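You operate a simulated robot arm through the tools that you are given. There is no shell and no other tool.

The job below is to be done with a simulated two-armed robot. You get a single attempt, and the scene is never put back.

## Task
Take the lid off the jar marked "bolts" on the right end of the blue trolley and lay it down there.

Only the result counts: the job must be done as asked and must still hold three seconds after the hand-in. Knocking over, shifting, dropping, spilling or breaking anything else fails it. A push-on lid holds only when it is set on centred and level and pressed home; a screw cap is set on level and turned clockwise until tight.

## Robot
Two 7-joint arms with two-finger parallel grippers on one trunk, on a base that moves. Base frame: it is fixed to the floor where the robot stands at the start and does not move with it; the origin is under the middle of the robot, x ahead of it, y to its left, z up; the surface under the hand at the start is at about z = 0.78. Readings come in m, rad, newtons and seconds.
The left shoulder is at the start at [-0.082, 0.119, 0.851], the right one opposite. With the tool pointing down near the work surface each hand reaches from about 0.16 to 0.58 m from the robot's upright axis, wherever it stands, measured 20 degrees to its own side. Payload 3.43 kg a hand.
The tool frame of a hand sits at the grasp point between the pads (the TCP): z along the fingers, y along the line on which they close. The tips reach 0.03 m beyond it. The gripper opens to 0.094 m. The fingers are 0.028 m wide and 0.01 m thick; the gripper's body (0.05 by 0.096 m) begins 0.055 m behind the TCP.
Orientation is that of the tool frame in the base frame, as [roll, pitch, yaw] about the fixed x, y, z axes, in that order (R = Rz(yaw) Ry(pitch) Rx(roll)). With the fingers straight down and closing along the base's y, the tool's x points along the base's -x, its y along +y and its z along -z.

## Interface
- The arms move only by the tool apply_moves. It takes "left_motion", "right_motion" or both (then of equal length, played together; a hand with none holds still); each is a list of rows, each an object of numbers (a shift or turn left out is 0, a gripper value left out holds the last): "dx", "dy", "dz": the shift along the tool's x, y, z in units of 200 mm (1.0 is 200 mm); "rx", "ry", "rz": the turn, a rotation vector about the tool's x, y, z in units of 90 degrees (1.0 is 90 degrees); "jaw": the opening in per cent of the stroke, from 0 (shut) to 100 (fully open). In form: [{"dx": .., "dy": .., "dz": .., "rx": .., "ry": .., "rz": .., "jaw": ..}, ...]. A call has 1 to 20 rows; each row is the pose to reach, as a shift and turn from the pose commanded when the call began, along the tool's axes at that moment. A call with a number of a shift or a turn outside -1 to 1 is refused whole. Each row takes 0.2 s and may step no farther than 0.05 m and 0.15 rad from the row before; otherwise, or with a gripper value out of range, the whole call is refused. A pose out of reach is approached as far as the arm can. The call stops where the force on the tool passes 40 N (or 10 N more than at its start, if that is more) or the arm is blocked; 0.2 s more then pass. The fingers move at their own pace (about 0.153 m/s each) and stop on an object; they squeeze with about 29 N. The grip force told is the motor's: it shows also when the fingers shut on nothing. Time passes only in rows, and 0.2 s behind the last, so rows that repeat a pose let the fingers close. The reply holds the time, the measured pose of the TCP, the force on the tool along the base axes, the opening and the grip force, in the units named above and with some noise, with the torque about the TCP (base axes, N m) and any sound that the robot's microphone picked up.
- Cameras (640 x 400 px; columns grow to the right, rows downward): "scene" is now at [0.0234, 0.0154, 1.5483]; the picture's right is [0.23, -0.97, 0.00], its down [-0.83, -0.19, -0.53] and it looks along [0.51, 0.12, -0.85] (base axes); focal length 255 px, centre (320, 200). "left" rides on the left gripper at [0.076, -0.014, -0.102] in its tool frame; the picture's right is [0.18, 0.98, 0.00], its down [-0.75, 0.14, -0.64] and it looks along [-0.63, 0.12, 0.77] (tool axes); focal length 243 px, centre (320, 200). "right" rides on the right gripper at [0.076, 0.014, -0.102] in its tool frame; the picture's right is [-0.18, 0.98, 0.00], its down [-0.75, -0.14, -0.64] and it looks along [-0.63, -0.12, 0.77] (tool axes); focal length 243 px, centre (320, 200). There is no depth. A picture from a camera that has moved, and an enlarged one, comes with that camera's place and axes in the base frame and with its lens.
- camera(camera): a new picture of that camera. No time passes.
- move_column(by): moves the trunk up (or, below 0, down) by that many m; the arms and the scene camera ride with it, the base frame stays. It gives what a move gives, with no picture.
- base_move(legs): drives the robot by 1 to 6 legs, each [ahead, left, turn to the left] in m, m and rad, along the robot's own axes; the way and the turn of a leg run together, so that a leg with both is an arc; at most 1.5 m and 3.142 rad a leg. The arms and the cameras ride along, it lands a little off, and it stops where it bumps. It gives what a move gives.
- head_to(pan, tilt): turns the head with the scene camera to pan (to the left, within 2.496 rad either way) and tilt (down, from -0.506 to 1.204), counted from straight ahead of the robot (the tilt from the chest, where the trunk bows). It gives what a move gives.
- enlarge(camera, box): a new picture of the part [left, top, right, bottom] of that camera's present view, enlarged. No time passes.
- hand_in(): hands the job in; it is judged then, once.

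Places have to be worked out from the pictures, the camera data and where the tool is seen. Open the grippers and draw the arms clear of the work before you hand the job in, unless the task says otherwise.

The tools are called after "Call:" by a JSON object that holds its "op" and its "data". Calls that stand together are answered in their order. apply_moves: Moves the arms, as the interface text tells. Its arguments: {"type":"object","properties":{"left_motion":{"type":"array","items":{"type":"object","properties":{"dx":{"type":"number"},"dy":{"type":"number"},"dz":{"type":"number"},"rx":{"type":"number"},"ry":{"type":"number"},"rz":{"type":"number"},"jaw":{"type":"number"}}}},"right_motion":{"type":"array","items":{"type":"object","properties":{"dx":{"type":"number"},"dy":{"type":"number"},"dz":{"type":"number"},"rx":{"type":"number"},"ry":{"type":"number"},"rz":{"type":"number"},"jaw":{"type":"number"}}}}},"required":[]} The other tools are called the same way: move_column (by) moves the trunk up or down; base_move (legs) drives the base; head_to (pan, tilt) turns the head that bears the scene camera; camera (camera) takes a picture; enlarge (camera, box) takes an enlarged picture of a part of a camera's view; hand_in () hands the job in.

At the start:

```text
time_s: 0.0
left_eef_pos: [0.2669, 0.1314, 1.1141]
left_tcp_rot: [-3.141, 0.0, -3.141]
left_force: [-0.1, 0.0, -0.5]
left_wrist_torque: [0.0, 0.03, 0.04]
left_gripper_width: 0.0941
left_gripper_force: 0.0
right_eef_pos: [0.2699, -0.1264, 1.0563]
right_tcp_rot: [-3.141, 0.0, -3.14]
right_force: [1.0, -0.6, 0.1]
right_wrist_torque: [0.0, -0.01, 0.01]
right_gripper_width: 0.0941
right_gripper_force: 0.0
trunk travel left (down, up): [-0.275, 0.06]
robot x, y, heading: [0.0008, -0.0012, -0.003]
head pan, tilt (commanded): [0.229, 1.016]
```

scene: 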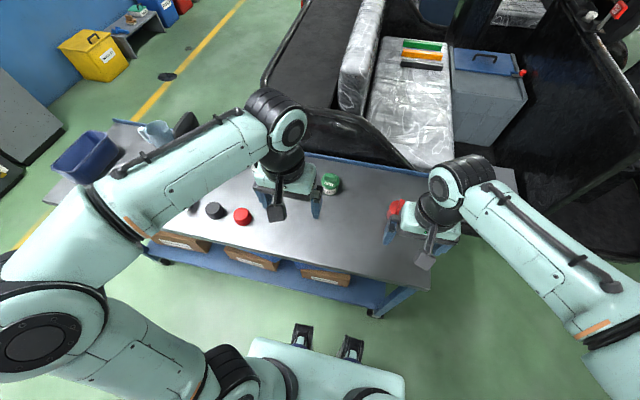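
right: 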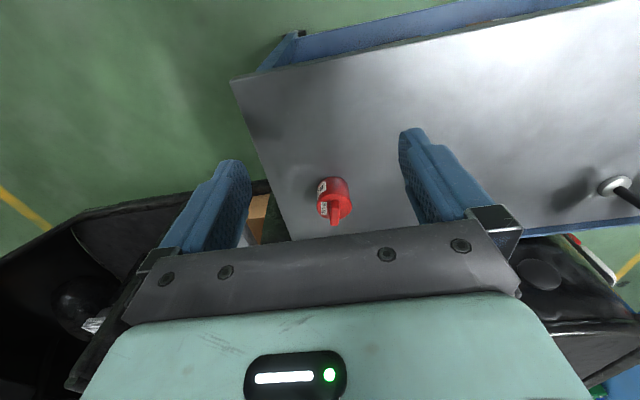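
left: 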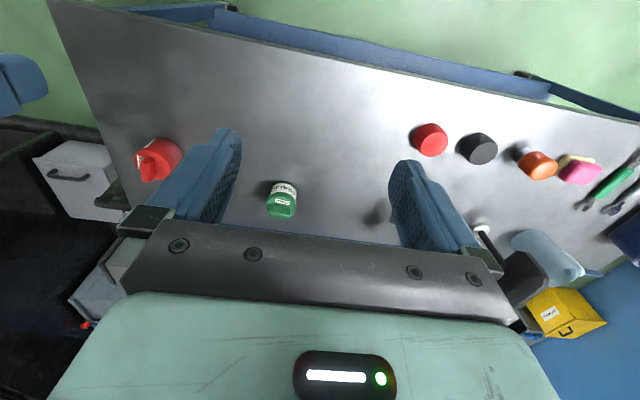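

The pictures show a trolley with a red jar near the right end and a green one near the middle, plus other red and black round objects. I'll enlarge the views to read labels and see lids.

Call:
{"op": "enlarge", "data": {"camera": "right", "box": [270, 150, 400, 240]}}

Call:
{"op": "enlarge", "data": {"camera": "left", "box": [120, 110, 320, 240]}}

Call:
{"op": "enlarge", "data": {"camera": "scene", "box": [120, 120, 450, 320]}}

Call:
{"op": "enlarge", "data": {"camera": "left", "box": [380, 100, 640, 260]}}

```text
4.44 times, centred on (335, 195) of right
camera zoom: at [0.193, -0.112, 1.1586], right [0.18, 0.98, 0.0], down [0.75, -0.14, 0.64], along [0.63, -0.12, -0.77], focal length 1078 px, centre (253, 222)
```

zoom: 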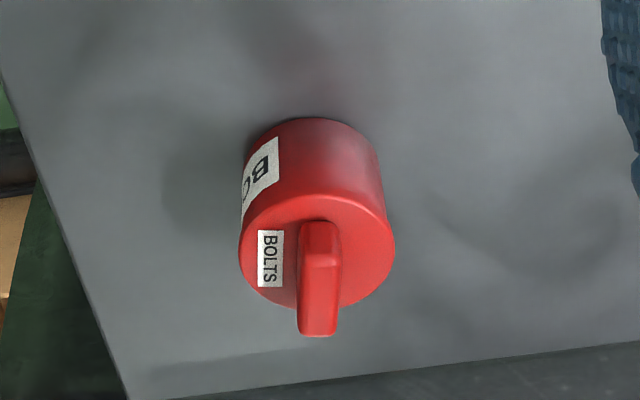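

```text
3.08 times, centred on (220, 175) of left
camera zoom: at [0.1901, 0.119, 1.2165], right [-0.18, 0.98, 0.0], down [0.75, 0.14, 0.64], along [0.63, 0.12, -0.77], focal length 746 px, centre (628, 277)
```

zoom: 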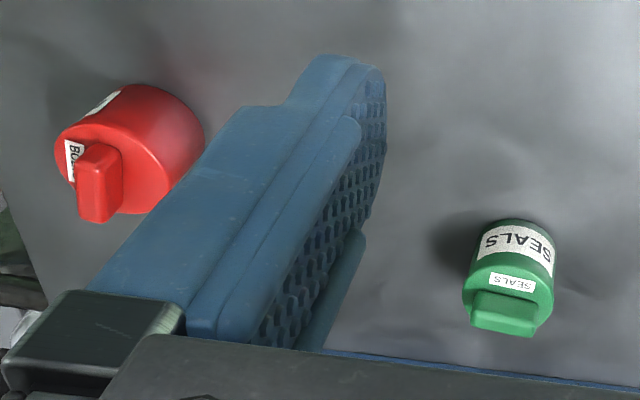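

```text
1.94 times, centred on (285, 220) of scene
camera zoom: at [0.0234, 0.0154, 1.5483], right [0.23, -0.97, 0.0], down [-0.83, -0.19, -0.53], along [0.51, 0.12, -0.85], focal length 494 px, centre (388, 161)
```

zoom: 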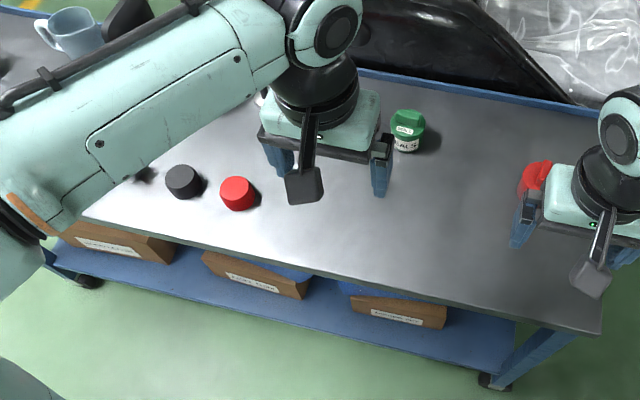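

```text
2.46 times, centred on (510, 180) of left
camera zoom: at [0.1901, 0.119, 1.2165], right [-0.18, 0.98, 0.0], down [0.75, 0.14, 0.64], along [0.63, 0.12, -0.77], focal length 597 px, centre (-148, 249)
```

zoom: 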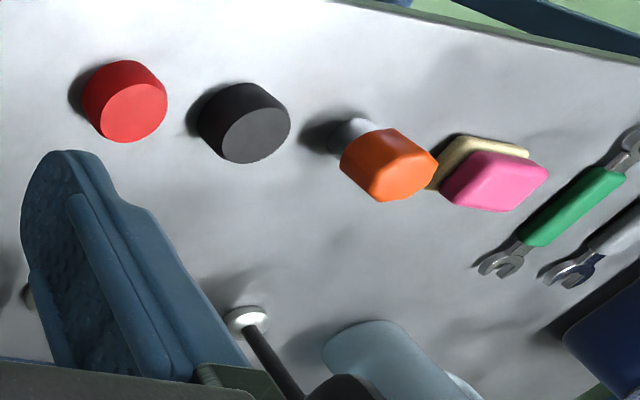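

The "bolts" jar is the red one, at about (0.48, -0.13), top of lid around z 0.83 with a bar-shaped handle on it. I'll zoom further to find the lid seam and the bar's direction.

Call:
{"op": "enlarge", "data": {"camera": "right", "box": [310, 168, 358, 228]}}

Call:
{"op": "enlarge", "data": {"camera": "left", "box": [130, 130, 194, 190]}}

Call:
{"op": "enlarge", "data": {"camera": "scene", "box": [370, 180, 434, 220]}}

Call:
{"op": "enlarge", "data": {"camera": "left", "box": [250, 160, 314, 220]}}

```text
6.67 times, centred on (334, 198) of right
camera zoom: at [0.193, -0.112, 1.1586], right [0.18, 0.98, 0.0], down [0.75, -0.14, 0.64], along [0.63, -0.12, -0.77], focal length 1618 px, centre (227, 213)
```

zoom: 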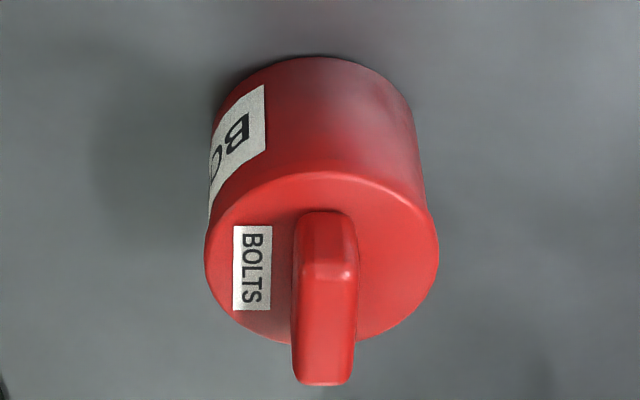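

```text
6.67 times, centred on (162, 160) of left
camera zoom: at [0.1901, 0.119, 1.2165], right [-0.18, 0.98, 0.0], down [0.75, 0.14, 0.64], along [0.63, 0.12, -0.77], focal length 1618 px, centre (1373, 467)
```

zoom: 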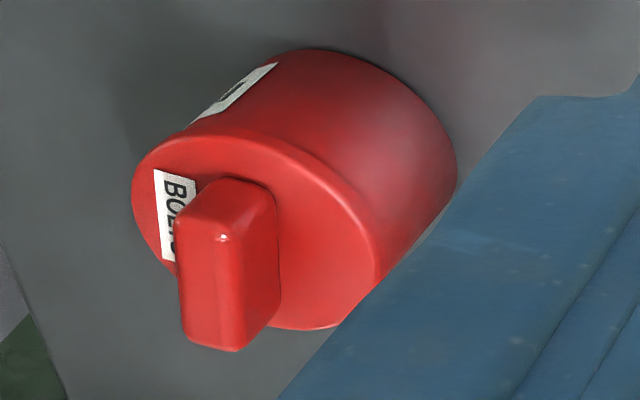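

```text
10.00 times, centred on (402, 200) of scene
camera zoom: at [0.0234, 0.0154, 1.5483], right [0.23, -0.97, 0.0], down [-0.83, -0.19, -0.53], along [0.51, 0.12, -0.85], focal length 2547 px, centre (-500, 200)
```

zoom: 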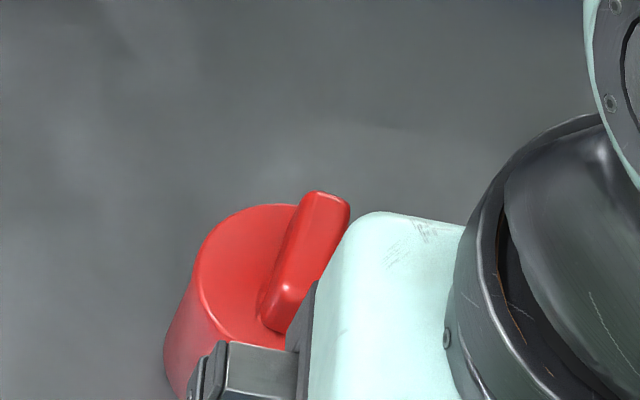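

```text
6.67 times, centred on (282, 190) of left
camera zoom: at [0.1901, 0.119, 1.2165], right [-0.18, 0.98, 0.0], down [0.75, 0.14, 0.64], along [0.63, 0.12, -0.77], focal length 1618 px, centre (573, 267)
```

zoom: 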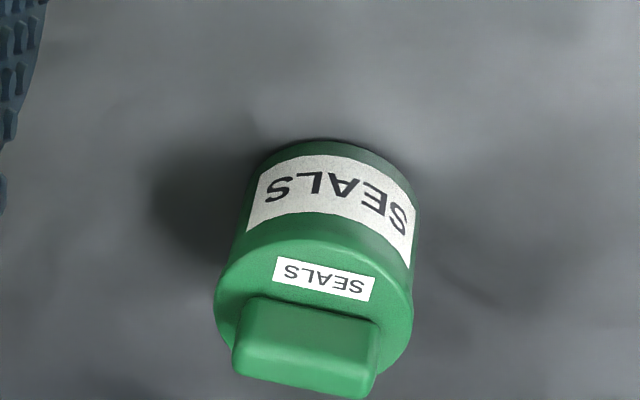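

The jar stands at about (0.48, -0.14), lid top z≈0.832, with a bar handle about 0.022 high running roughly along x. I'll bring the right hand lower and a bit nearer for a closer side view of the seam.

Call:
{"op": "apply_moves", "data": {"right_motion": [{"dx": -0.02, "dz": 0.2}, {"dx": -0.04, "dz": 0.4}, {"dx": -0.05, "dz": 0.6}, {"dx": -0.05, "dz": 0.75}, {"dx": -0.05, "dz": 0.75}]}}

Call:
{"op": "camera", "data": {"camera": "right"}}

Call:
{"op": "camera", "data": {"camera": "scene"}}

```text
time_s: 1.2
left_eef_pos: [0.2667, 0.1312, 1.1152]
left_tcp_rot: [-3.141, 0.002, -3.141]
left_force: [-0.6, -0.2, -0.3]
left_wrist_torque: [0.0, 0.01, -0.01]
left_gripper_width: 0.0938
left_gripper_force: 0.1
right_eef_pos: [0.2796, -0.1273, 0.9048]
right_tcp_rot: [-3.141, 0.002, -3.14]
right_force: [0.1, -0.2, 1.3]
right_wrist_torque: [-0.01, -0.02, 0.0]
right_gripper_width: 0.0942
right_gripper_force: 0.0
trunk travel left (down, up): [-0.275, 0.06]
robot x, y, heading: [0.0015, 0.0019, -0.006]
head pan, tilt (commanded): [0.229, 1.016]
```

```text
taken
camera right: at [0.2026, -0.1124, 1.0081], right [0.18, 0.98, 0.0], down [0.75, -0.14, 0.64], along [0.63, -0.12, -0.77], focal length 243 px, centre (320, 200)
```

right: 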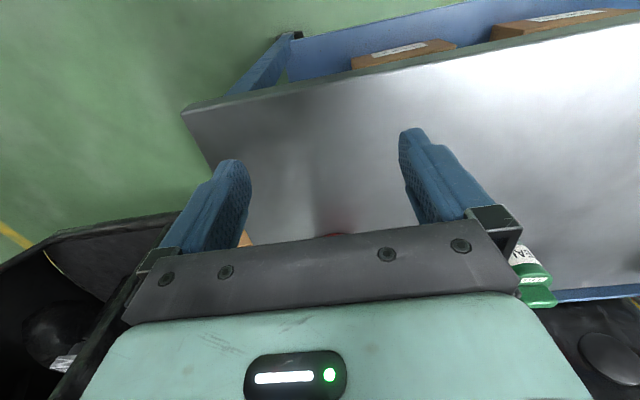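

```text
taken
camera scene: at [0.0232, 0.0154, 1.5483], right [0.23, -0.97, 0.0], down [-0.83, -0.19, -0.53], along [0.51, 0.12, -0.85], focal length 255 px, centre (320, 200)
```

scene: 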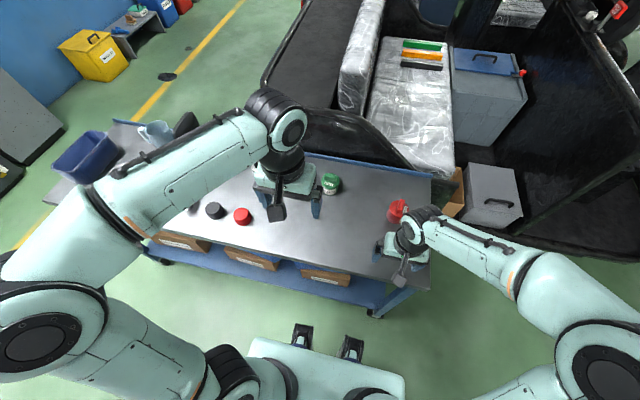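

The hand body now hides the jar in the wrist view, but the scene camera sees it freely. I'll enlarge that.

Call:
{"op": "enlarge", "data": {"camera": "scene", "box": [378, 190, 426, 220]}}

Call:
{"op": "enlarge", "data": {"camera": "scene", "box": [320, 140, 480, 300]}}

```text
13.33 times, centred on (402, 205) of scene
camera zoom: at [0.0232, 0.0154, 1.5483], right [0.23, -0.97, 0.0], down [-0.83, -0.19, -0.53], along [0.51, 0.12, -0.85], focal length 3396 px, centre (-773, 133)
```

zoom: 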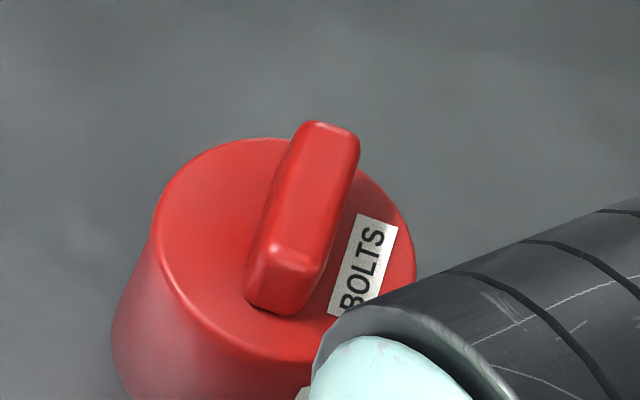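

```text
2.50 times, centred on (400, 220) of scene
camera zoom: at [0.0232, 0.0154, 1.5483], right [0.23, -0.97, 0.0], down [-0.83, -0.19, -0.53], along [0.51, 0.12, -0.85], focal length 637 px, centre (120, 150)
```

zoom: 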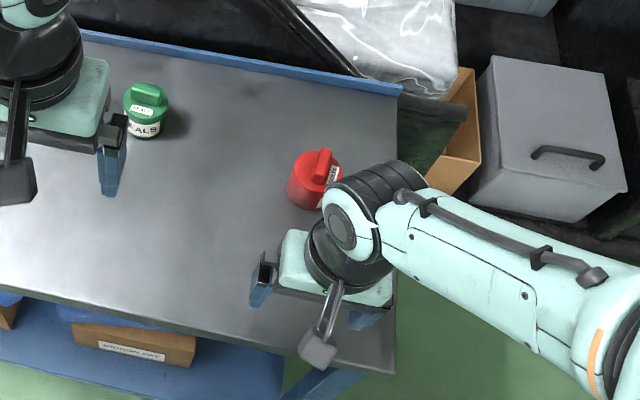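

The bar handle runs from about (0.465, -0.137) to (0.504, -0.144) with its top near z 0.854, so it's yawed about -0.18 rad. I'll raise the right hand, go over the jar and turn to line up with the bar, then check with the wrist camera.

Call:
{"op": "apply_moves", "data": {"right_motion": [{"dz": -0.2, "jaw": 60}, {"dz": -0.32, "dx": -0.1, "rz": 0.03}, {"dz": -0.32, "dx": -0.3, "rz": 0.06}, {"dz": -0.32, "dx": -0.5, "dy": -0.02, "rz": 0.09}, {"dz": -0.32, "dx": -0.7, "dy": -0.04, "rz": 0.118}, {"dz": -0.32, "dx": -0.85, "dy": -0.065, "rz": 0.118}, {"dz": -0.32, "dx": -0.9, "dy": -0.065, "rz": 0.118}, {"dz": -0.32, "dx": -0.9, "dy": -0.065, "rz": 0.118}]}}

Call:
{"op": "camera", "data": {"camera": "right"}}

Call:
{"op": "camera", "data": {"camera": "scene"}}

```text
time_s: 3.0
left_eef_pos: [0.2665, 0.1322, 1.1139]
left_tcp_rot: [-3.141, 0.0, 3.141]
left_force: [0.4, 0.0, 0.3]
left_wrist_torque: [0.01, 0.03, 0.02]
left_gripper_width: 0.0939
left_gripper_force: 0.1
right_eef_pos: [0.4599, -0.1402, 0.9693]
right_tcp_rot: [3.14, 0.001, 2.957]
right_force: [0.4, 0.0, -0.3]
right_wrist_torque: [0.02, 0.02, -0.01]
right_gripper_width: 0.0563
right_gripper_force: 0.0
trunk travel left (down, up): [-0.275, 0.06]
robot x, y, heading: [0.0036, -0.0028, -0.002]
head pan, tilt (commanded): [0.229, 1.016]
```

```text
taken
camera right: at [0.3873, -0.111, 1.0727], right [0.36, 0.93, 0.0], down [0.71, -0.28, 0.64], along [0.6, -0.23, -0.77], focal length 243 px, centre (320, 200)
```

right: 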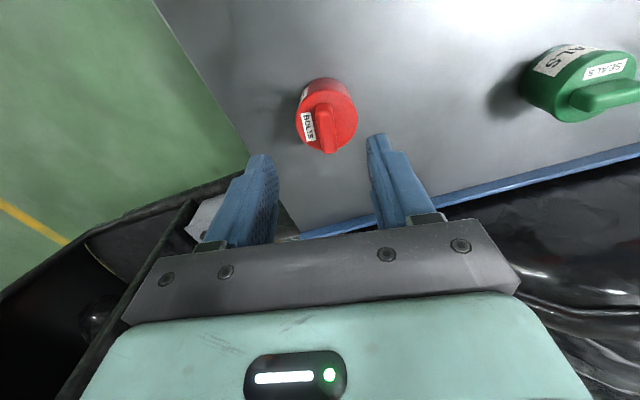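

```text
taken
camera scene: at [0.0234, 0.0154, 1.5483], right [0.23, -0.97, 0.0], down [-0.83, -0.19, -0.53], along [0.51, 0.12, -0.85], focal length 255 px, centre (320, 200)
```

scene: 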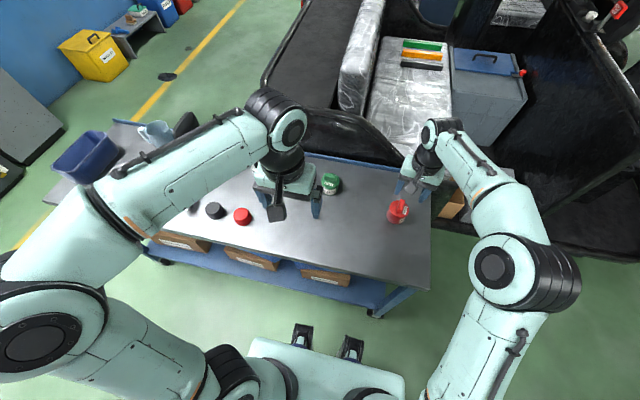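

The hand is now above the jar and both cameras see it. I'll enlarge both for a refined position and a look at the seam.

Call:
{"op": "enlarge", "data": {"camera": "scene", "box": [378, 190, 418, 230]}}

Call:
{"op": "enlarge", "data": {"camera": "right", "box": [286, 70, 370, 160]}}

```text
10.00 times, centred on (398, 210) of scene
camera zoom: at [0.0234, 0.0154, 1.5483], right [0.23, -0.97, 0.0], down [-0.83, -0.19, -0.53], along [0.51, 0.12, -0.85], focal length 2547 px, centre (-460, 100)
```

zoom: 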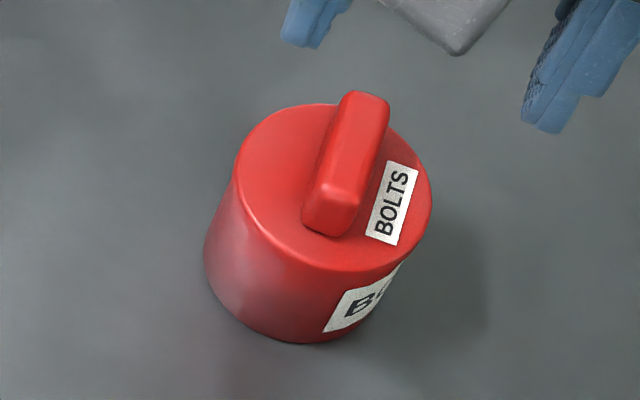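

```text
4.44 times, centred on (328, 115) of right
camera zoom: at [0.3873, -0.111, 1.0727], right [0.36, 0.93, 0.0], down [0.71, -0.28, 0.64], along [0.6, -0.23, -0.77], focal length 1078 px, centre (284, 578)
```

zoom: 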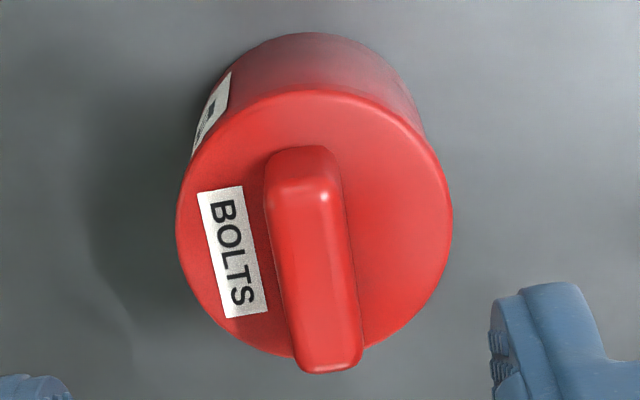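

Refined: jar axis ≈ (0.480, -0.140), bar centre ≈ (0.482, -0.1405), yaw ≈ -0.20. I'll centre over the bar and go down until the tips are just above it, then check.

Call:
{"op": "apply_moves", "data": {"right_motion": [{"dx": -0.106, "dy": 0.015, "rz": 0.013, "jaw": 60}, {"dx": -0.106, "dy": 0.015, "rz": 0.013, "dz": 0.15}, {"dx": -0.106, "dy": 0.015, "rz": 0.013, "dz": 0.28}, {"dx": -0.106, "dy": 0.015, "rz": 0.013, "dz": 0.35}, {"dx": -0.106, "dy": 0.015, "rz": 0.013, "dz": 0.35}]}}

Call:
{"op": "camera", "data": {"camera": "right"}}

Call:
{"op": "enlarge", "data": {"camera": "scene", "box": [370, 160, 450, 230]}}

```text
time_s: 4.2
left_eef_pos: [0.2667, 0.1309, 1.1146]
left_tcp_rot: [-3.141, -0.001, 3.141]
left_force: [0.3, 0.0, -0.1]
left_wrist_torque: [0.01, 0.03, -0.04]
left_gripper_width: 0.0939
left_gripper_force: 0.0
right_eef_pos: [0.479, -0.1406, 0.8996]
right_tcp_rot: [3.141, 0.0, 2.936]
right_force: [0.1, -0.1, 0.4]
right_wrist_torque: [0.0, -0.01, 0.06]
right_gripper_width: 0.0565
right_gripper_force: 0.1
trunk travel left (down, up): [-0.275, 0.06]
robot x, y, heading: [0.0002, 0.0012, 0.001]
head pan, tilt (commanded): [0.229, 1.016]
```

```text
taken
camera right: at [0.4088, -0.1113, 1.0026], right [0.38, 0.92, 0.0], down [0.71, -0.29, 0.64], along [0.59, -0.24, -0.77], focal length 243 px, centre (320, 200)
```

right: 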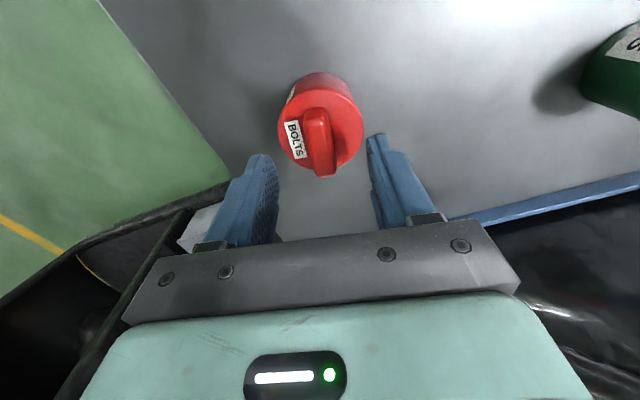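

```text
5.71 times, centred on (410, 195) of scene
camera zoom: at [0.0234, 0.0154, 1.5483], right [0.23, -0.97, 0.0], down [-0.83, -0.19, -0.53], along [0.51, 0.12, -0.85], focal length 1455 px, centre (-194, 229)
```

zoom: 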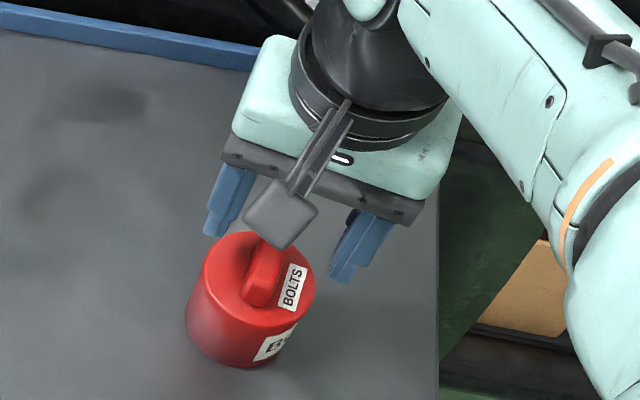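

The tips are just above the bar. I'll enlarge the wrist view to check lateral centring before lowering.

Call:
{"op": "enlarge", "data": {"camera": "right", "box": [240, 60, 400, 200]}}

```text
2.86 times, centred on (320, 130) of right
camera zoom: at [0.4088, -0.1113, 1.0026], right [0.38, 0.92, 0.0], down [0.71, -0.29, 0.64], along [0.59, -0.24, -0.77], focal length 693 px, centre (320, 400)
```

zoom: 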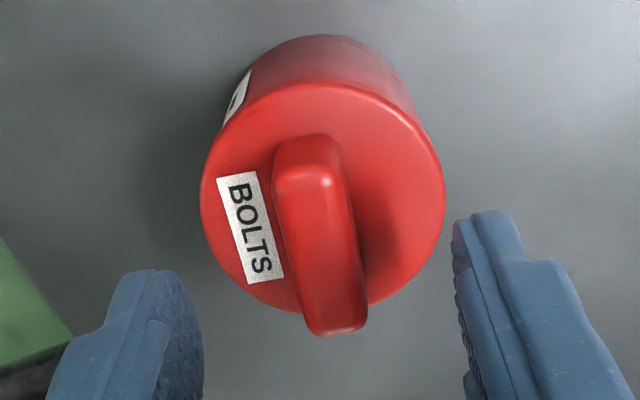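

The bar lies centred between the fingers within about a millimetre and aligned. I'll lower to TCP z≈0.868 (tips just over the lid) and read the force.

Call:
{"op": "apply_moves", "data": {"right_motion": [{"dz": 0.08}, {"dz": 0.13}, {"dz": 0.158}, {"dz": 0.158}]}}

Call:
{"op": "enlarge", "data": {"camera": "right", "box": [240, 60, 400, 200]}}

Call:
{"op": "enlarge", "data": {"camera": "scene", "box": [370, 170, 450, 240]}}

```text
time_s: 5.2
left_eef_pos: [0.2666, 0.1323, 1.1149]
left_tcp_rot: [-3.141, 0.0, -3.141]
left_force: [0.6, 0.2, 0.0]
left_wrist_torque: [0.0, -0.01, -0.01]
left_gripper_width: 0.0938
left_gripper_force: 0.1
right_eef_pos: [0.4788, -0.1414, 0.8678]
right_tcp_rot: [-3.14, 0.0, 2.935]
right_force: [0.1, -0.1, -0.2]
right_wrist_torque: [0.02, 0.04, -0.04]
right_gripper_width: 0.0562
right_gripper_force: 0.1
trunk travel left (down, up): [-0.275, 0.06]
robot x, y, heading: [0.0003, -0.0016, -0.001]
head pan, tilt (commanded): [0.229, 1.016]
```

```text
2.86 times, centred on (320, 130) of right
camera zoom: at [0.4086, -0.1111, 0.9709], right [0.38, 0.92, 0.0], down [0.71, -0.29, 0.64], along [0.59, -0.24, -0.77], focal length 693 px, centre (320, 400)
```

zoom: 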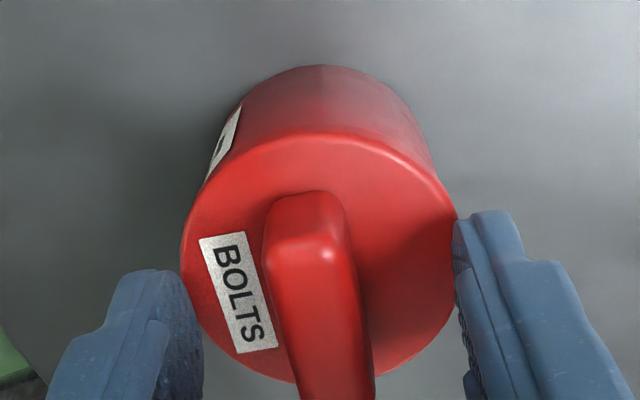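

```text
5.71 times, centred on (410, 205) of scene
camera zoom: at [0.0234, 0.0154, 1.5483], right [0.23, -0.97, 0.0], down [-0.83, -0.19, -0.53], along [0.51, 0.12, -0.85], focal length 1455 px, centre (-194, 171)
```

zoom: 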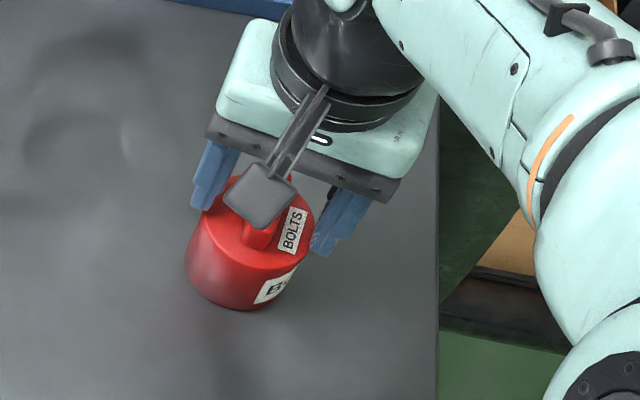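

No contact force, tips are just above the lid with the bar between them. I'll close the fingers on the bar in small steps.

Call:
{"op": "apply_moves", "data": {"right_motion": [{"jaw": 40}, {"jaw": 28}, {"jaw": 22}, {"jaw": 18}, {"jaw": 14}, {"jaw": 8}, {"jaw": 0}, {"jaw": 0}]}}

Call:
{"op": "enlarge", "data": {"camera": "right", "box": [240, 60, 400, 200]}}

Call:
{"op": "enlarge", "data": {"camera": "scene", "box": [370, 170, 450, 240]}}

```text
time_s: 7.0
left_eef_pos: [0.2667, 0.131, 1.1137]
left_tcp_rot: [3.141, 0.0, 3.141]
left_force: [0.4, -0.7, 1.0]
left_wrist_torque: [0.0, 0.0, 0.01]
left_gripper_width: 0.0942
left_gripper_force: 0.1
right_eef_pos: [0.4805, -0.1422, 0.8671]
right_tcp_rot: [3.142, 0.0, 2.936]
right_force: [0.6, 0.3, -0.4]
right_wrist_torque: [-0.01, 0.0, 0.03]
right_gripper_width: 0.0145
right_gripper_force: 29.2
trunk travel left (down, up): [-0.275, 0.06]
robot x, y, heading: [-0.0027, 0.0009, -0.002]
head pan, tilt (commanded): [0.229, 1.016]
heard: snap
```

```text
2.86 times, centred on (320, 130) of right
camera zoom: at [0.4087, -0.1112, 0.9709], right [0.38, 0.92, 0.0], down [0.71, -0.29, 0.64], along [0.59, -0.24, -0.77], focal length 693 px, centre (320, 400)
```

zoom: 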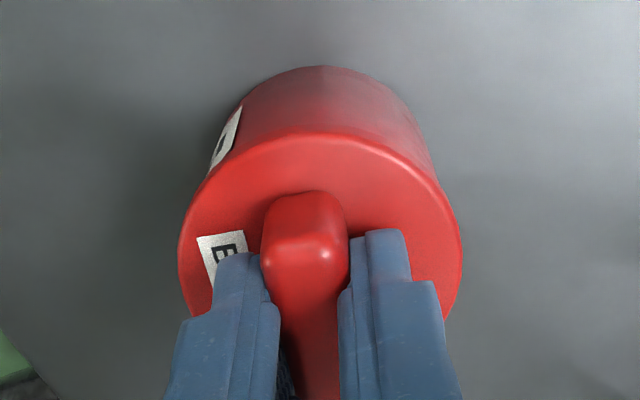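

```text
5.71 times, centred on (410, 205) of scene
camera zoom: at [0.0234, 0.0154, 1.5483], right [0.23, -0.97, 0.0], down [-0.83, -0.19, -0.53], along [0.51, 0.12, -0.85], focal length 1455 px, centre (-194, 171)
```

zoom: 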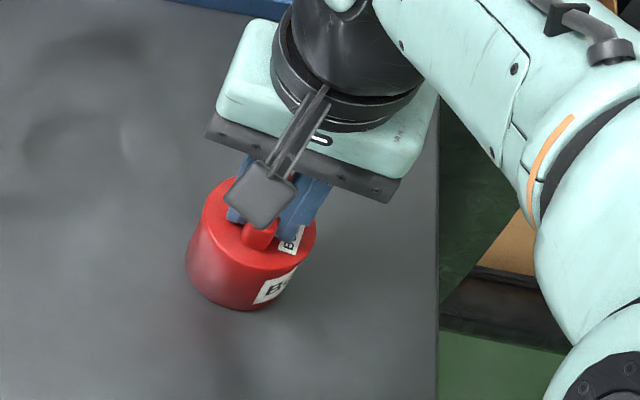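

The grip is firm (0.0145 m on the bar, 29 N) and a "snap" was heard, which hints at a push-on lid. I'll lift just a few millimetres in small steps and read force and view to see whether the lid comes away or the jar lifts.

Call:
{"op": "apply_moves", "data": {"right_motion": [{"dz": -0.005}, {"dz": -0.01}, {"dz": -0.015}, {"dz": -0.015}]}}

Call:
{"op": "enlarge", "data": {"camera": "right", "box": [240, 60, 400, 200]}}

Call:
{"op": "enlarge", "data": {"camera": "scene", "box": [370, 180, 430, 230]}}

```text
time_s: 8.0
left_eef_pos: [0.2679, 0.1311, 1.1151]
left_tcp_rot: [3.141, 0.0, 3.14]
left_force: [0.0, -0.6, -0.5]
left_wrist_torque: [0.0, 0.02, -0.01]
left_gripper_width: 0.0942
left_gripper_force: 0.1
right_eef_pos: [0.4804, -0.1415, 0.8708]
right_tcp_rot: [3.141, -0.002, 2.936]
right_force: [-0.5, 0.1, -0.1]
right_wrist_torque: [0.01, 0.01, 0.03]
right_gripper_width: 0.0147
right_gripper_force: 29.3
trunk travel left (down, up): [-0.275, 0.06]
robot x, y, heading: [0.0006, -0.0003, -0.0]
head pan, tilt (commanded): [0.229, 1.016]
```

```text
2.86 times, centred on (320, 130) of right
camera zoom: at [0.4088, -0.1107, 0.9742], right [0.38, 0.92, 0.0], down [0.71, -0.29, 0.64], along [0.59, -0.24, -0.77], focal length 693 px, centre (320, 400)
```

zoom: 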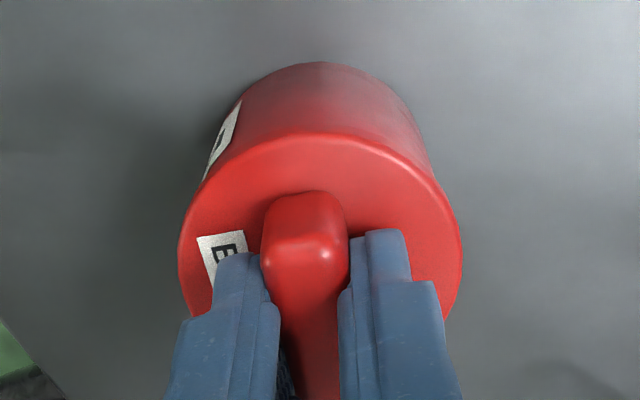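

```text
8.00 times, centred on (400, 205) of scene
camera zoom: at [0.0234, 0.0154, 1.5483], right [0.23, -0.97, 0.0], down [-0.83, -0.19, -0.53], along [0.51, 0.12, -0.85], focal length 2038 px, centre (-320, 160)
```

zoom: 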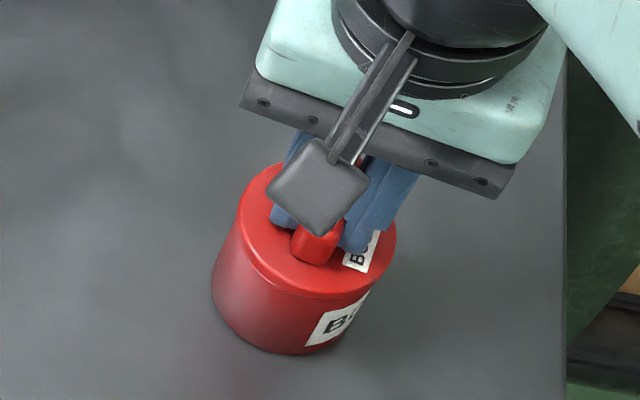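

The force stays near zero and the jar's base moved relative to the lid in the wrist view as expected if only the lid rises. I'll lift a further 12 mm and check for a clear gap.

Call:
{"op": "apply_moves", "data": {"right_motion": [{"dz": -0.015}, {"dz": -0.03}, {"dz": -0.045}, {"dz": -0.06}, {"dz": -0.06}]}}

Call:
{"op": "enlarge", "data": {"camera": "right", "box": [240, 60, 400, 200]}}

Call:
{"op": "enlarge", "data": {"camera": "scene", "box": [370, 180, 430, 230]}}

```text
time_s: 9.2
left_eef_pos: [0.2666, 0.1316, 1.1153]
left_tcp_rot: [3.14, 0.001, 3.141]
left_force: [1.3, 0.1, 0.6]
left_wrist_torque: [-0.04, -0.05, -0.01]
left_gripper_width: 0.0938
left_gripper_force: 0.1
right_eef_pos: [0.4803, -0.1409, 0.8837]
right_tcp_rot: [-3.14, 0.002, 2.935]
right_force: [0.0, 0.1, -0.7]
right_wrist_torque: [0.02, 0.01, 0.01]
right_gripper_width: 0.0145
right_gripper_force: 28.8
trunk travel left (down, up): [-0.275, 0.06]
robot x, y, heading: [-0.0028, -0.0022, 0.003]
head pan, tilt (commanded): [0.229, 1.016]
```

```text
2.86 times, centred on (320, 130) of right
camera zoom: at [0.4093, -0.1108, 0.9863], right [0.38, 0.92, 0.0], down [0.71, -0.29, 0.64], along [0.59, -0.24, -0.77], focal length 693 px, centre (320, 400)
```

zoom: 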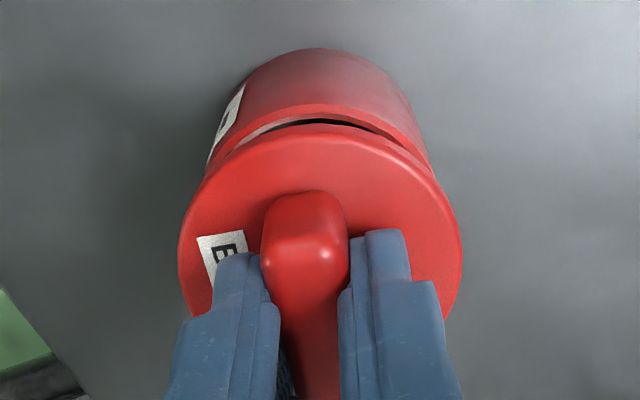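

```text
8.00 times, centred on (400, 205) of scene
camera zoom: at [0.0235, 0.0154, 1.5483], right [0.23, -0.97, 0.0], down [-0.83, -0.19, -0.53], along [0.51, 0.12, -0.85], focal length 2038 px, centre (-320, 160)
```

zoom: 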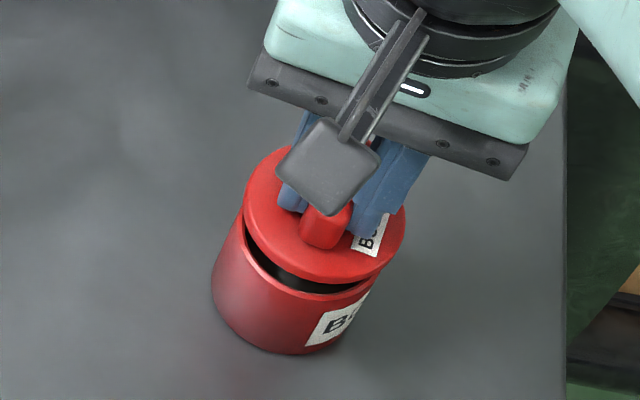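

The lid is clearly off, with the jar standing undisturbed. I'll lift it well clear and carry it towards the robot over bare tabletop at about (0.37, -0.15).

Call:
{"op": "apply_moves", "data": {"right_motion": [{"dz": -0.1}, {"dz": -0.2}, {"dz": -0.27}, {"dz": -0.27, "dx": 0.1, "dy": -0.03}, {"dz": -0.27, "dx": 0.22, "dy": -0.06}, {"dz": -0.27, "dx": 0.34, "dy": -0.09}, {"dz": -0.27, "dx": 0.45, "dy": -0.12}, {"dz": -0.27, "dx": 0.53, "dy": -0.15}, {"dz": -0.27, "dx": 0.53, "dy": -0.15}]}}

Call:
{"op": "camera", "data": {"camera": "right"}}

Call:
{"op": "enlarge", "data": {"camera": "scene", "box": [340, 160, 460, 290]}}

Call:
{"op": "camera", "data": {"camera": "left"}}

```text
time_s: 11.2
left_eef_pos: [0.2658, 0.1319, 1.1138]
left_tcp_rot: [3.14, -0.001, -3.141]
left_force: [1.3, -0.5, -0.9]
left_wrist_torque: [0.0, 0.0, 0.01]
left_gripper_width: 0.0942
left_gripper_force: 0.0
right_eef_pos: [0.3718, -0.148, 0.9361]
right_tcp_rot: [-3.141, -0.001, 2.937]
right_force: [-0.2, 0.4, -0.5]
right_wrist_torque: [0.01, 0.01, 0.0]
right_gripper_width: 0.0146
right_gripper_force: 28.9
trunk travel left (down, up): [-0.275, 0.06]
robot x, y, heading: [0.0005, -0.0019, -0.0]
head pan, tilt (commanded): [0.229, 1.016]
```

```text
taken
camera right: at [0.2994, -0.1181, 1.0399], right [0.38, 0.92, 0.0], down [0.71, -0.29, 0.64], along [0.59, -0.24, -0.77], focal length 243 px, centre (320, 200)
```

right: 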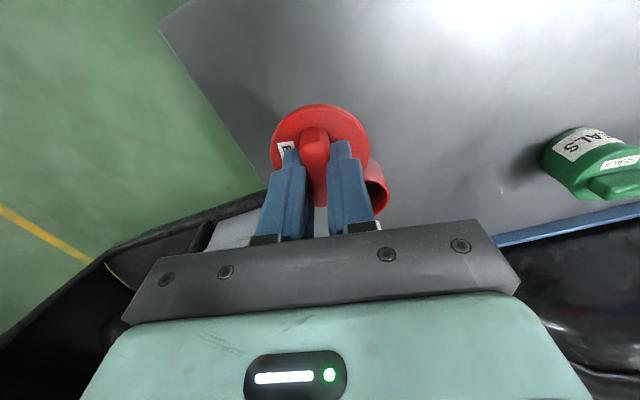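

```text
3.08 times, centred on (400, 225) of scene
camera zoom: at [0.0237, 0.0155, 1.5483], right [0.23, -0.97, 0.0], down [-0.83, -0.19, -0.53], along [0.51, 0.12, -0.85], focal length 784 px, centre (74, 123)
```

zoom: 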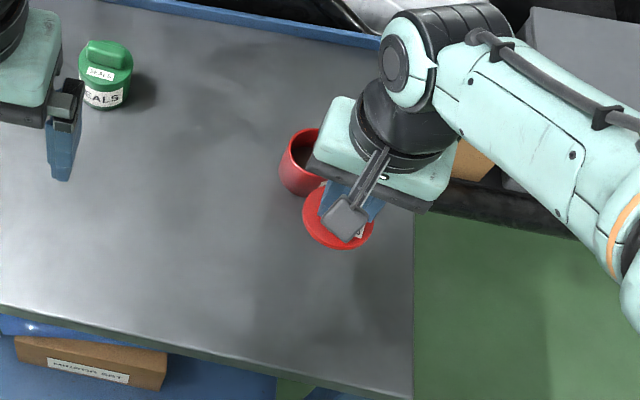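

```text
taken
camera left: at [0.1903, 0.1191, 1.2165], right [-0.18, 0.98, 0.0], down [0.75, 0.14, 0.64], along [0.63, 0.12, -0.77], focal length 243 px, centre (320, 200)
```

left: 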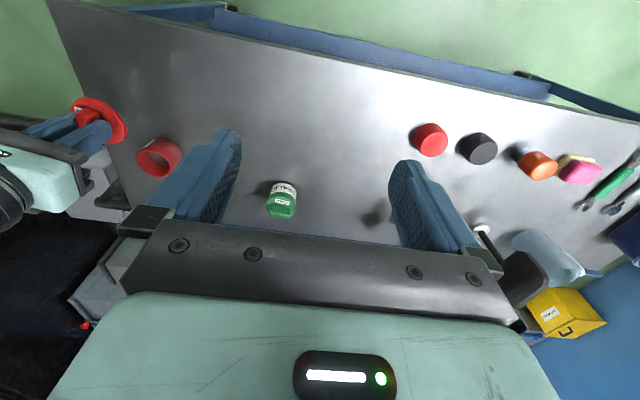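

The lid is in hand and the jar stands open in place. I'll zoom on the lid in the left view to judge its thickness and level before lowering.

Call:
{"op": "enlarge", "data": {"camera": "left", "box": [50, 85, 190, 185]}}

Call:
{"op": "enlarge", "data": {"camera": "right", "box": [240, 90, 400, 220]}}

```text
4.00 times, centred on (120, 135) of left
camera zoom: at [0.1903, 0.1191, 1.2165], right [-0.18, 0.98, 0.0], down [0.75, 0.14, 0.64], along [0.63, 0.12, -0.77], focal length 970 px, centre (1120, 460)
```

zoom: 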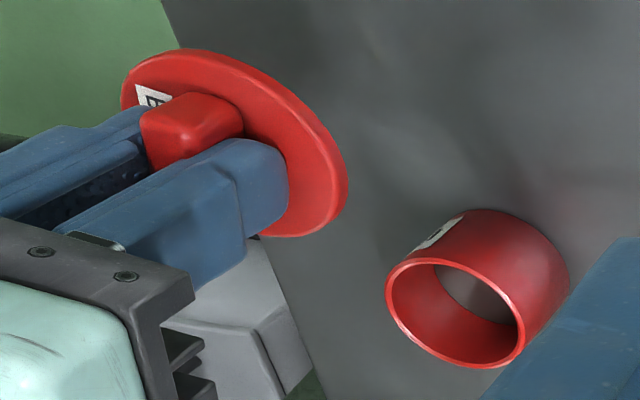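

```text
3.08 times, centred on (320, 155) of right
camera zoom: at [0.2994, -0.1181, 1.0399], right [0.38, 0.92, 0.0], down [0.71, -0.29, 0.64], along [0.59, -0.24, -0.77], focal length 746 px, centre (320, 338)
```

zoom: 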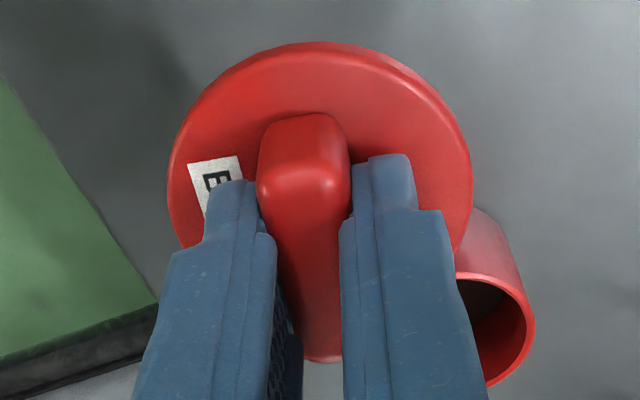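

The lid is a thin level disc (~6 mm); I expect touchdown near TCP z≈0.822. I'll lower to about 0.835 first.

Call:
{"op": "apply_moves", "data": {"right_motion": [{"dz": 0.15}, {"dz": 0.3}, {"dz": 0.4}, {"dz": 0.46}, {"dz": 0.49}, {"dz": 0.505}, {"dz": 0.505}]}}

Call:
{"op": "enlarge", "data": {"camera": "scene", "box": [360, 190, 440, 270]}}

Call:
{"op": "enlarge", "data": {"camera": "left", "box": [50, 85, 190, 185]}}

```text
time_s: 12.8
left_eef_pos: [0.2651, 0.1321, 1.1146]
left_tcp_rot: [-3.141, 0.001, 3.141]
left_force: [0.1, 0.3, -0.3]
left_wrist_torque: [0.02, -0.01, -0.02]
left_gripper_width: 0.0937
left_gripper_force: 0.2
right_eef_pos: [0.3703, -0.1477, 0.8353]
right_tcp_rot: [-3.141, 0.0, 2.935]
right_force: [-0.2, 0.5, -0.4]
right_wrist_torque: [0.03, 0.01, -0.01]
right_gripper_width: 0.0145
right_gripper_force: 29.0
trunk travel left (down, up): [-0.275, 0.06]
robot x, y, heading: [0.0021, -0.0026, -0.0]
head pan, tilt (commanded): [0.229, 1.016]
```

```text
5.00 times, centred on (400, 230) of scene
camera zoom: at [0.0234, 0.0154, 1.5483], right [0.23, -0.97, 0.0], down [-0.83, -0.19, -0.53], along [0.51, 0.12, -0.85], focal length 1274 px, centre (-80, 50)
```

zoom: 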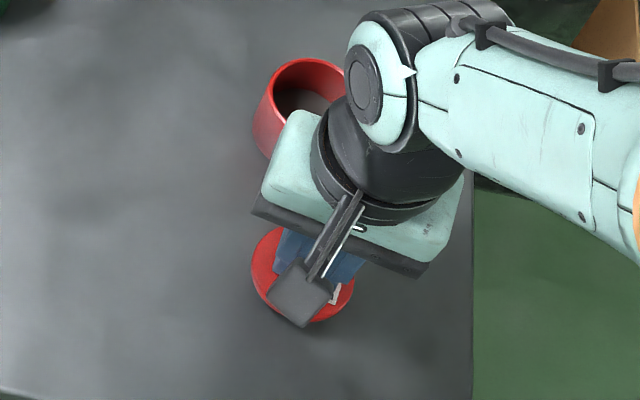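

```text
4.00 times, centred on (120, 135) of left
camera zoom: at [0.1901, 0.119, 1.2165], right [-0.18, 0.98, 0.0], down [0.75, 0.14, 0.64], along [0.63, 0.12, -0.77], focal length 970 px, centre (1120, 460)
```

zoom: 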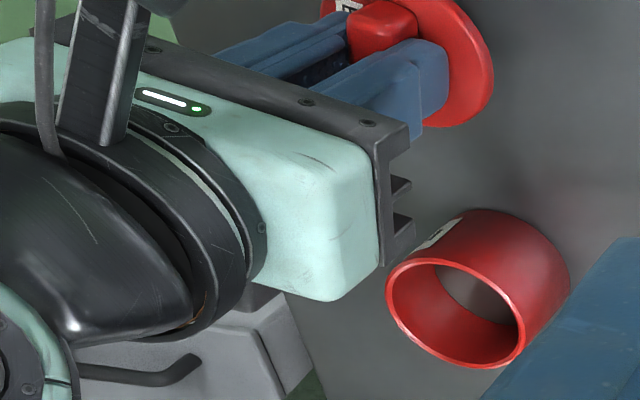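

No contact yet; the jar is in the same place in the left view. I'll go down in ~1.5 mm steps to about 0.826 and read the force.

Call:
{"op": "apply_moves", "data": {"right_motion": [{"dz": 0.01}, {"dz": 0.02}, {"dz": 0.03}, {"dz": 0.04}, {"dz": 0.045}, {"dz": 0.045}]}}

```text
time_s: 14.2
left_eef_pos: [0.2668, 0.1308, 1.1136]
left_tcp_rot: [3.14, 0.001, -3.141]
left_force: [-0.4, -0.2, 0.0]
left_wrist_torque: [0.01, 0.0, 0.0]
left_gripper_width: 0.0941
left_gripper_force: 0.2
right_eef_pos: [0.3711, -0.1486, 0.8268]
right_tcp_rot: [3.141, 0.0, 2.936]
right_force: [0.5, -0.5, -0.5]
right_wrist_torque: [0.04, 0.05, 0.01]
right_gripper_width: 0.015
right_gripper_force: 28.9
trunk travel left (down, up): [-0.275, 0.06]
robot x, y, heading: [0.0003, 0.0018, 0.002]
head pan, tilt (commanded): [0.229, 1.016]
```

Still no contact at z≈0.8265. I'll go on in 1 mm steps.

Call:
{"op": "apply_moves", "data": {"right_motion": [{"dz": 0.005}, {"dz": 0.01}, {"dz": 0.015}, {"dz": 0.015}]}}

Call:
{"op": "enlarge", "data": {"camera": "right", "box": [240, 90, 400, 220]}}

```text
time_s: 15.2
left_eef_pos: [0.2662, 0.1327, 1.1145]
left_tcp_rot: [3.141, -0.001, 3.142]
left_force: [0.4, 0.3, 0.8]
left_wrist_torque: [0.02, 0.01, -0.01]
left_gripper_width: 0.0939
left_gripper_force: 0.1
right_eef_pos: [0.3706, -0.148, 0.8233]
right_tcp_rot: [-3.141, 0.001, 2.935]
right_force: [-0.3, 0.2, -0.9]
right_wrist_torque: [-0.02, 0.02, 0.02]
right_gripper_width: 0.0147
right_gripper_force: 29.1
trunk travel left (down, up): [-0.275, 0.06]
robot x, y, heading: [-0.0006, 0.0011, 0.002]
head pan, tilt (commanded): [0.229, 1.016]
```

```text
3.08 times, centred on (320, 155) of right
camera zoom: at [0.299, -0.1185, 0.9268], right [0.38, 0.92, 0.0], down [0.71, -0.29, 0.64], along [0.59, -0.24, -0.77], focal length 746 px, centre (320, 338)
```

zoom: 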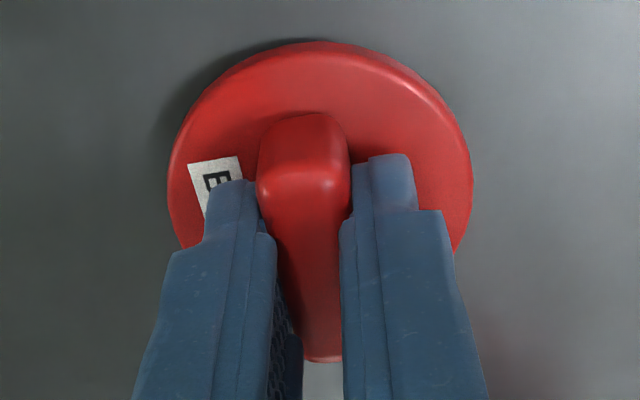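

Very near the surface now by the shadow, with still no contact force at z≈0.8235. A few more 1 mm steps.

Call:
{"op": "apply_moves", "data": {"right_motion": [{"dz": 0.005}, {"dz": 0.01}, {"dz": 0.01}]}}

```text
time_s: 16.0
left_eef_pos: [0.2667, 0.1318, 1.1152]
left_tcp_rot: [-3.141, 0.0, -3.141]
left_force: [0.6, -0.8, -0.3]
left_wrist_torque: [0.03, 0.01, 0.01]
left_gripper_width: 0.0941
left_gripper_force: 0.0
right_eef_pos: [0.3698, -0.1478, 0.8218]
right_tcp_rot: [3.142, 0.0, 2.936]
right_force: [0.1, 1.0, 0.5]
right_wrist_torque: [-0.02, 0.0, 0.02]
right_gripper_width: 0.0144
right_gripper_force: 29.5
trunk travel left (down, up): [-0.275, 0.06]
robot x, y, heading: [0.0014, 0.0004, -0.002]
head pan, tilt (commanded): [0.229, 1.016]
```

No clear contact yet at z≈0.8215 (0.5 N is noise). I'll continue in 1 mm steps.

Call:
{"op": "apply_moves", "data": {"right_motion": [{"dz": 0.005}, {"dz": 0.01}, {"dz": 0.01}]}}

Call:
{"op": "enlarge", "data": {"camera": "right", "box": [240, 90, 400, 220]}}

```text
time_s: 16.8
left_eef_pos: [0.2665, 0.1329, 1.1157]
left_tcp_rot: [-3.141, 0.0, 3.141]
left_force: [0.0, 0.3, -0.6]
left_wrist_torque: [-0.02, 0.0, 0.01]
left_gripper_width: 0.094
left_gripper_force: 0.0
right_eef_pos: [0.3715, -0.1482, 0.8195]
right_tcp_rot: [3.14, 0.0, 2.935]
right_force: [-0.5, -0.4, 0.2]
right_wrist_torque: [0.02, -0.01, -0.04]
right_gripper_width: 0.0147
right_gripper_force: 29.4
trunk travel left (down, up): [-0.275, 0.06]
robot x, y, heading: [-0.0014, -0.0001, 0.002]
head pan, tilt (commanded): [0.229, 1.016]
```

```text
3.08 times, centred on (320, 155) of right
camera zoom: at [0.2991, -0.1183, 0.9232], right [0.38, 0.92, 0.0], down [0.71, -0.29, 0.64], along [0.59, -0.24, -0.77], focal length 746 px, centre (320, 338)
```

zoom: 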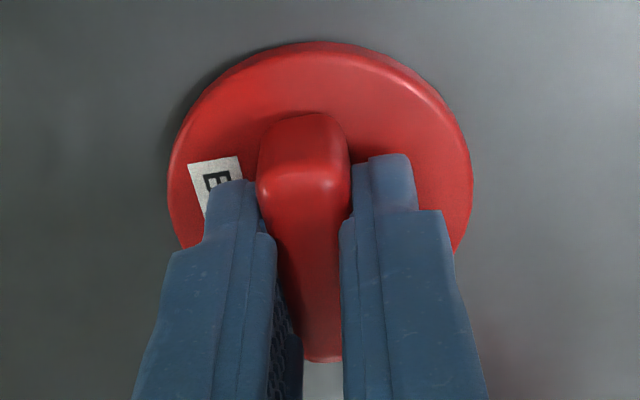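

The shadow gap is narrowing. Continuing in 1 mm steps.

Call:
{"op": "apply_moves", "data": {"right_motion": [{"dz": 0.004}, {"dz": 0.008}, {"dz": 0.008}]}}

Call:
{"op": "enlarge", "data": {"camera": "right", "box": [270, 90, 350, 140]}}

```text
time_s: 17.6
left_eef_pos: [0.2656, 0.1316, 1.1153]
left_tcp_rot: [3.14, 0.001, 3.14]
left_force: [-0.5, -0.2, 0.0]
left_wrist_torque: [0.01, 0.01, -0.01]
left_gripper_width: 0.0939
left_gripper_force: 0.1
right_eef_pos: [0.3704, -0.1483, 0.8166]
right_tcp_rot: [-3.141, 0.0, 2.935]
right_force: [0.4, 0.0, -0.3]
right_wrist_torque: [0.02, 0.03, 0.0]
right_gripper_width: 0.0147
right_gripper_force: 28.7
trunk travel left (down, up): [-0.275, 0.06]
robot x, y, heading: [0.0003, -0.0007, 0.001]
head pan, tilt (commanded): [0.229, 1.016]
```

```text
8.00 times, centred on (310, 115) of right
camera zoom: at [0.299, -0.1183, 0.9213], right [0.38, 0.92, 0.0], down [0.71, -0.29, 0.64], along [0.59, -0.24, -0.77], focal length 1941 px, centre (400, 880)
```

zoom: 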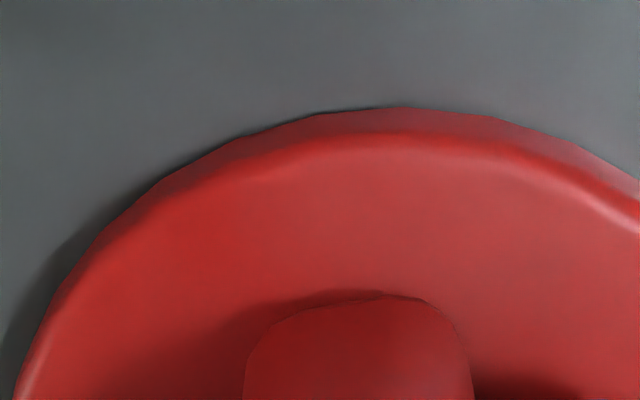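

The shadow gap is nearly closed. A couple more half-to-one millimetre steps until the force rises.

Call:
{"op": "apply_moves", "data": {"right_motion": [{"dz": 0.004}, {"dz": 0.008}, {"dz": 0.008}]}}

Call:
{"op": "enlarge", "data": {"camera": "right", "box": [270, 90, 350, 140]}}

```text
time_s: 18.4
left_eef_pos: [0.2663, 0.1319, 1.1151]
left_tcp_rot: [-3.14, 0.001, -3.141]
left_force: [0.4, -1.0, -0.1]
left_wrist_torque: [-0.01, -0.01, 0.02]
left_gripper_width: 0.0943
left_gripper_force: 0.2
right_eef_pos: [0.3711, -0.1475, 0.818]
right_tcp_rot: [-3.141, 0.002, 2.935]
right_force: [-0.5, -0.4, 5.6]
right_wrist_torque: [-0.02, 0.02, -0.02]
right_gripper_width: 0.0148
right_gripper_force: 28.6
trunk travel left (down, up): [-0.275, 0.06]
robot x, y, heading: [0.0018, 0.003, 0.002]
head pan, tilt (commanded): [0.229, 1.016]
```

```text
8.00 times, centred on (310, 115) of right
camera zoom: at [0.2989, -0.1185, 0.9204], right [0.38, 0.92, 0.0], down [0.71, -0.29, 0.64], along [0.59, -0.24, -0.77], focal length 1941 px, centre (400, 880)
```

zoom: 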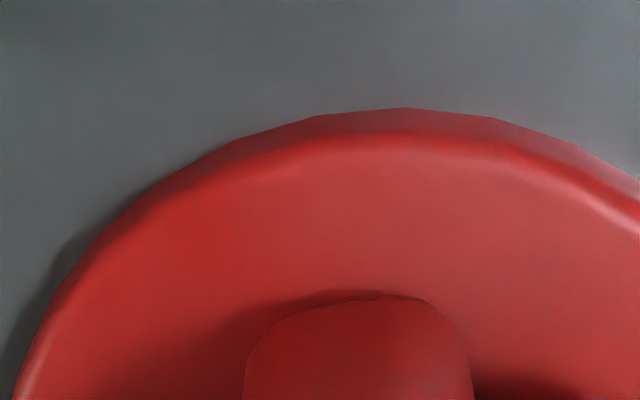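

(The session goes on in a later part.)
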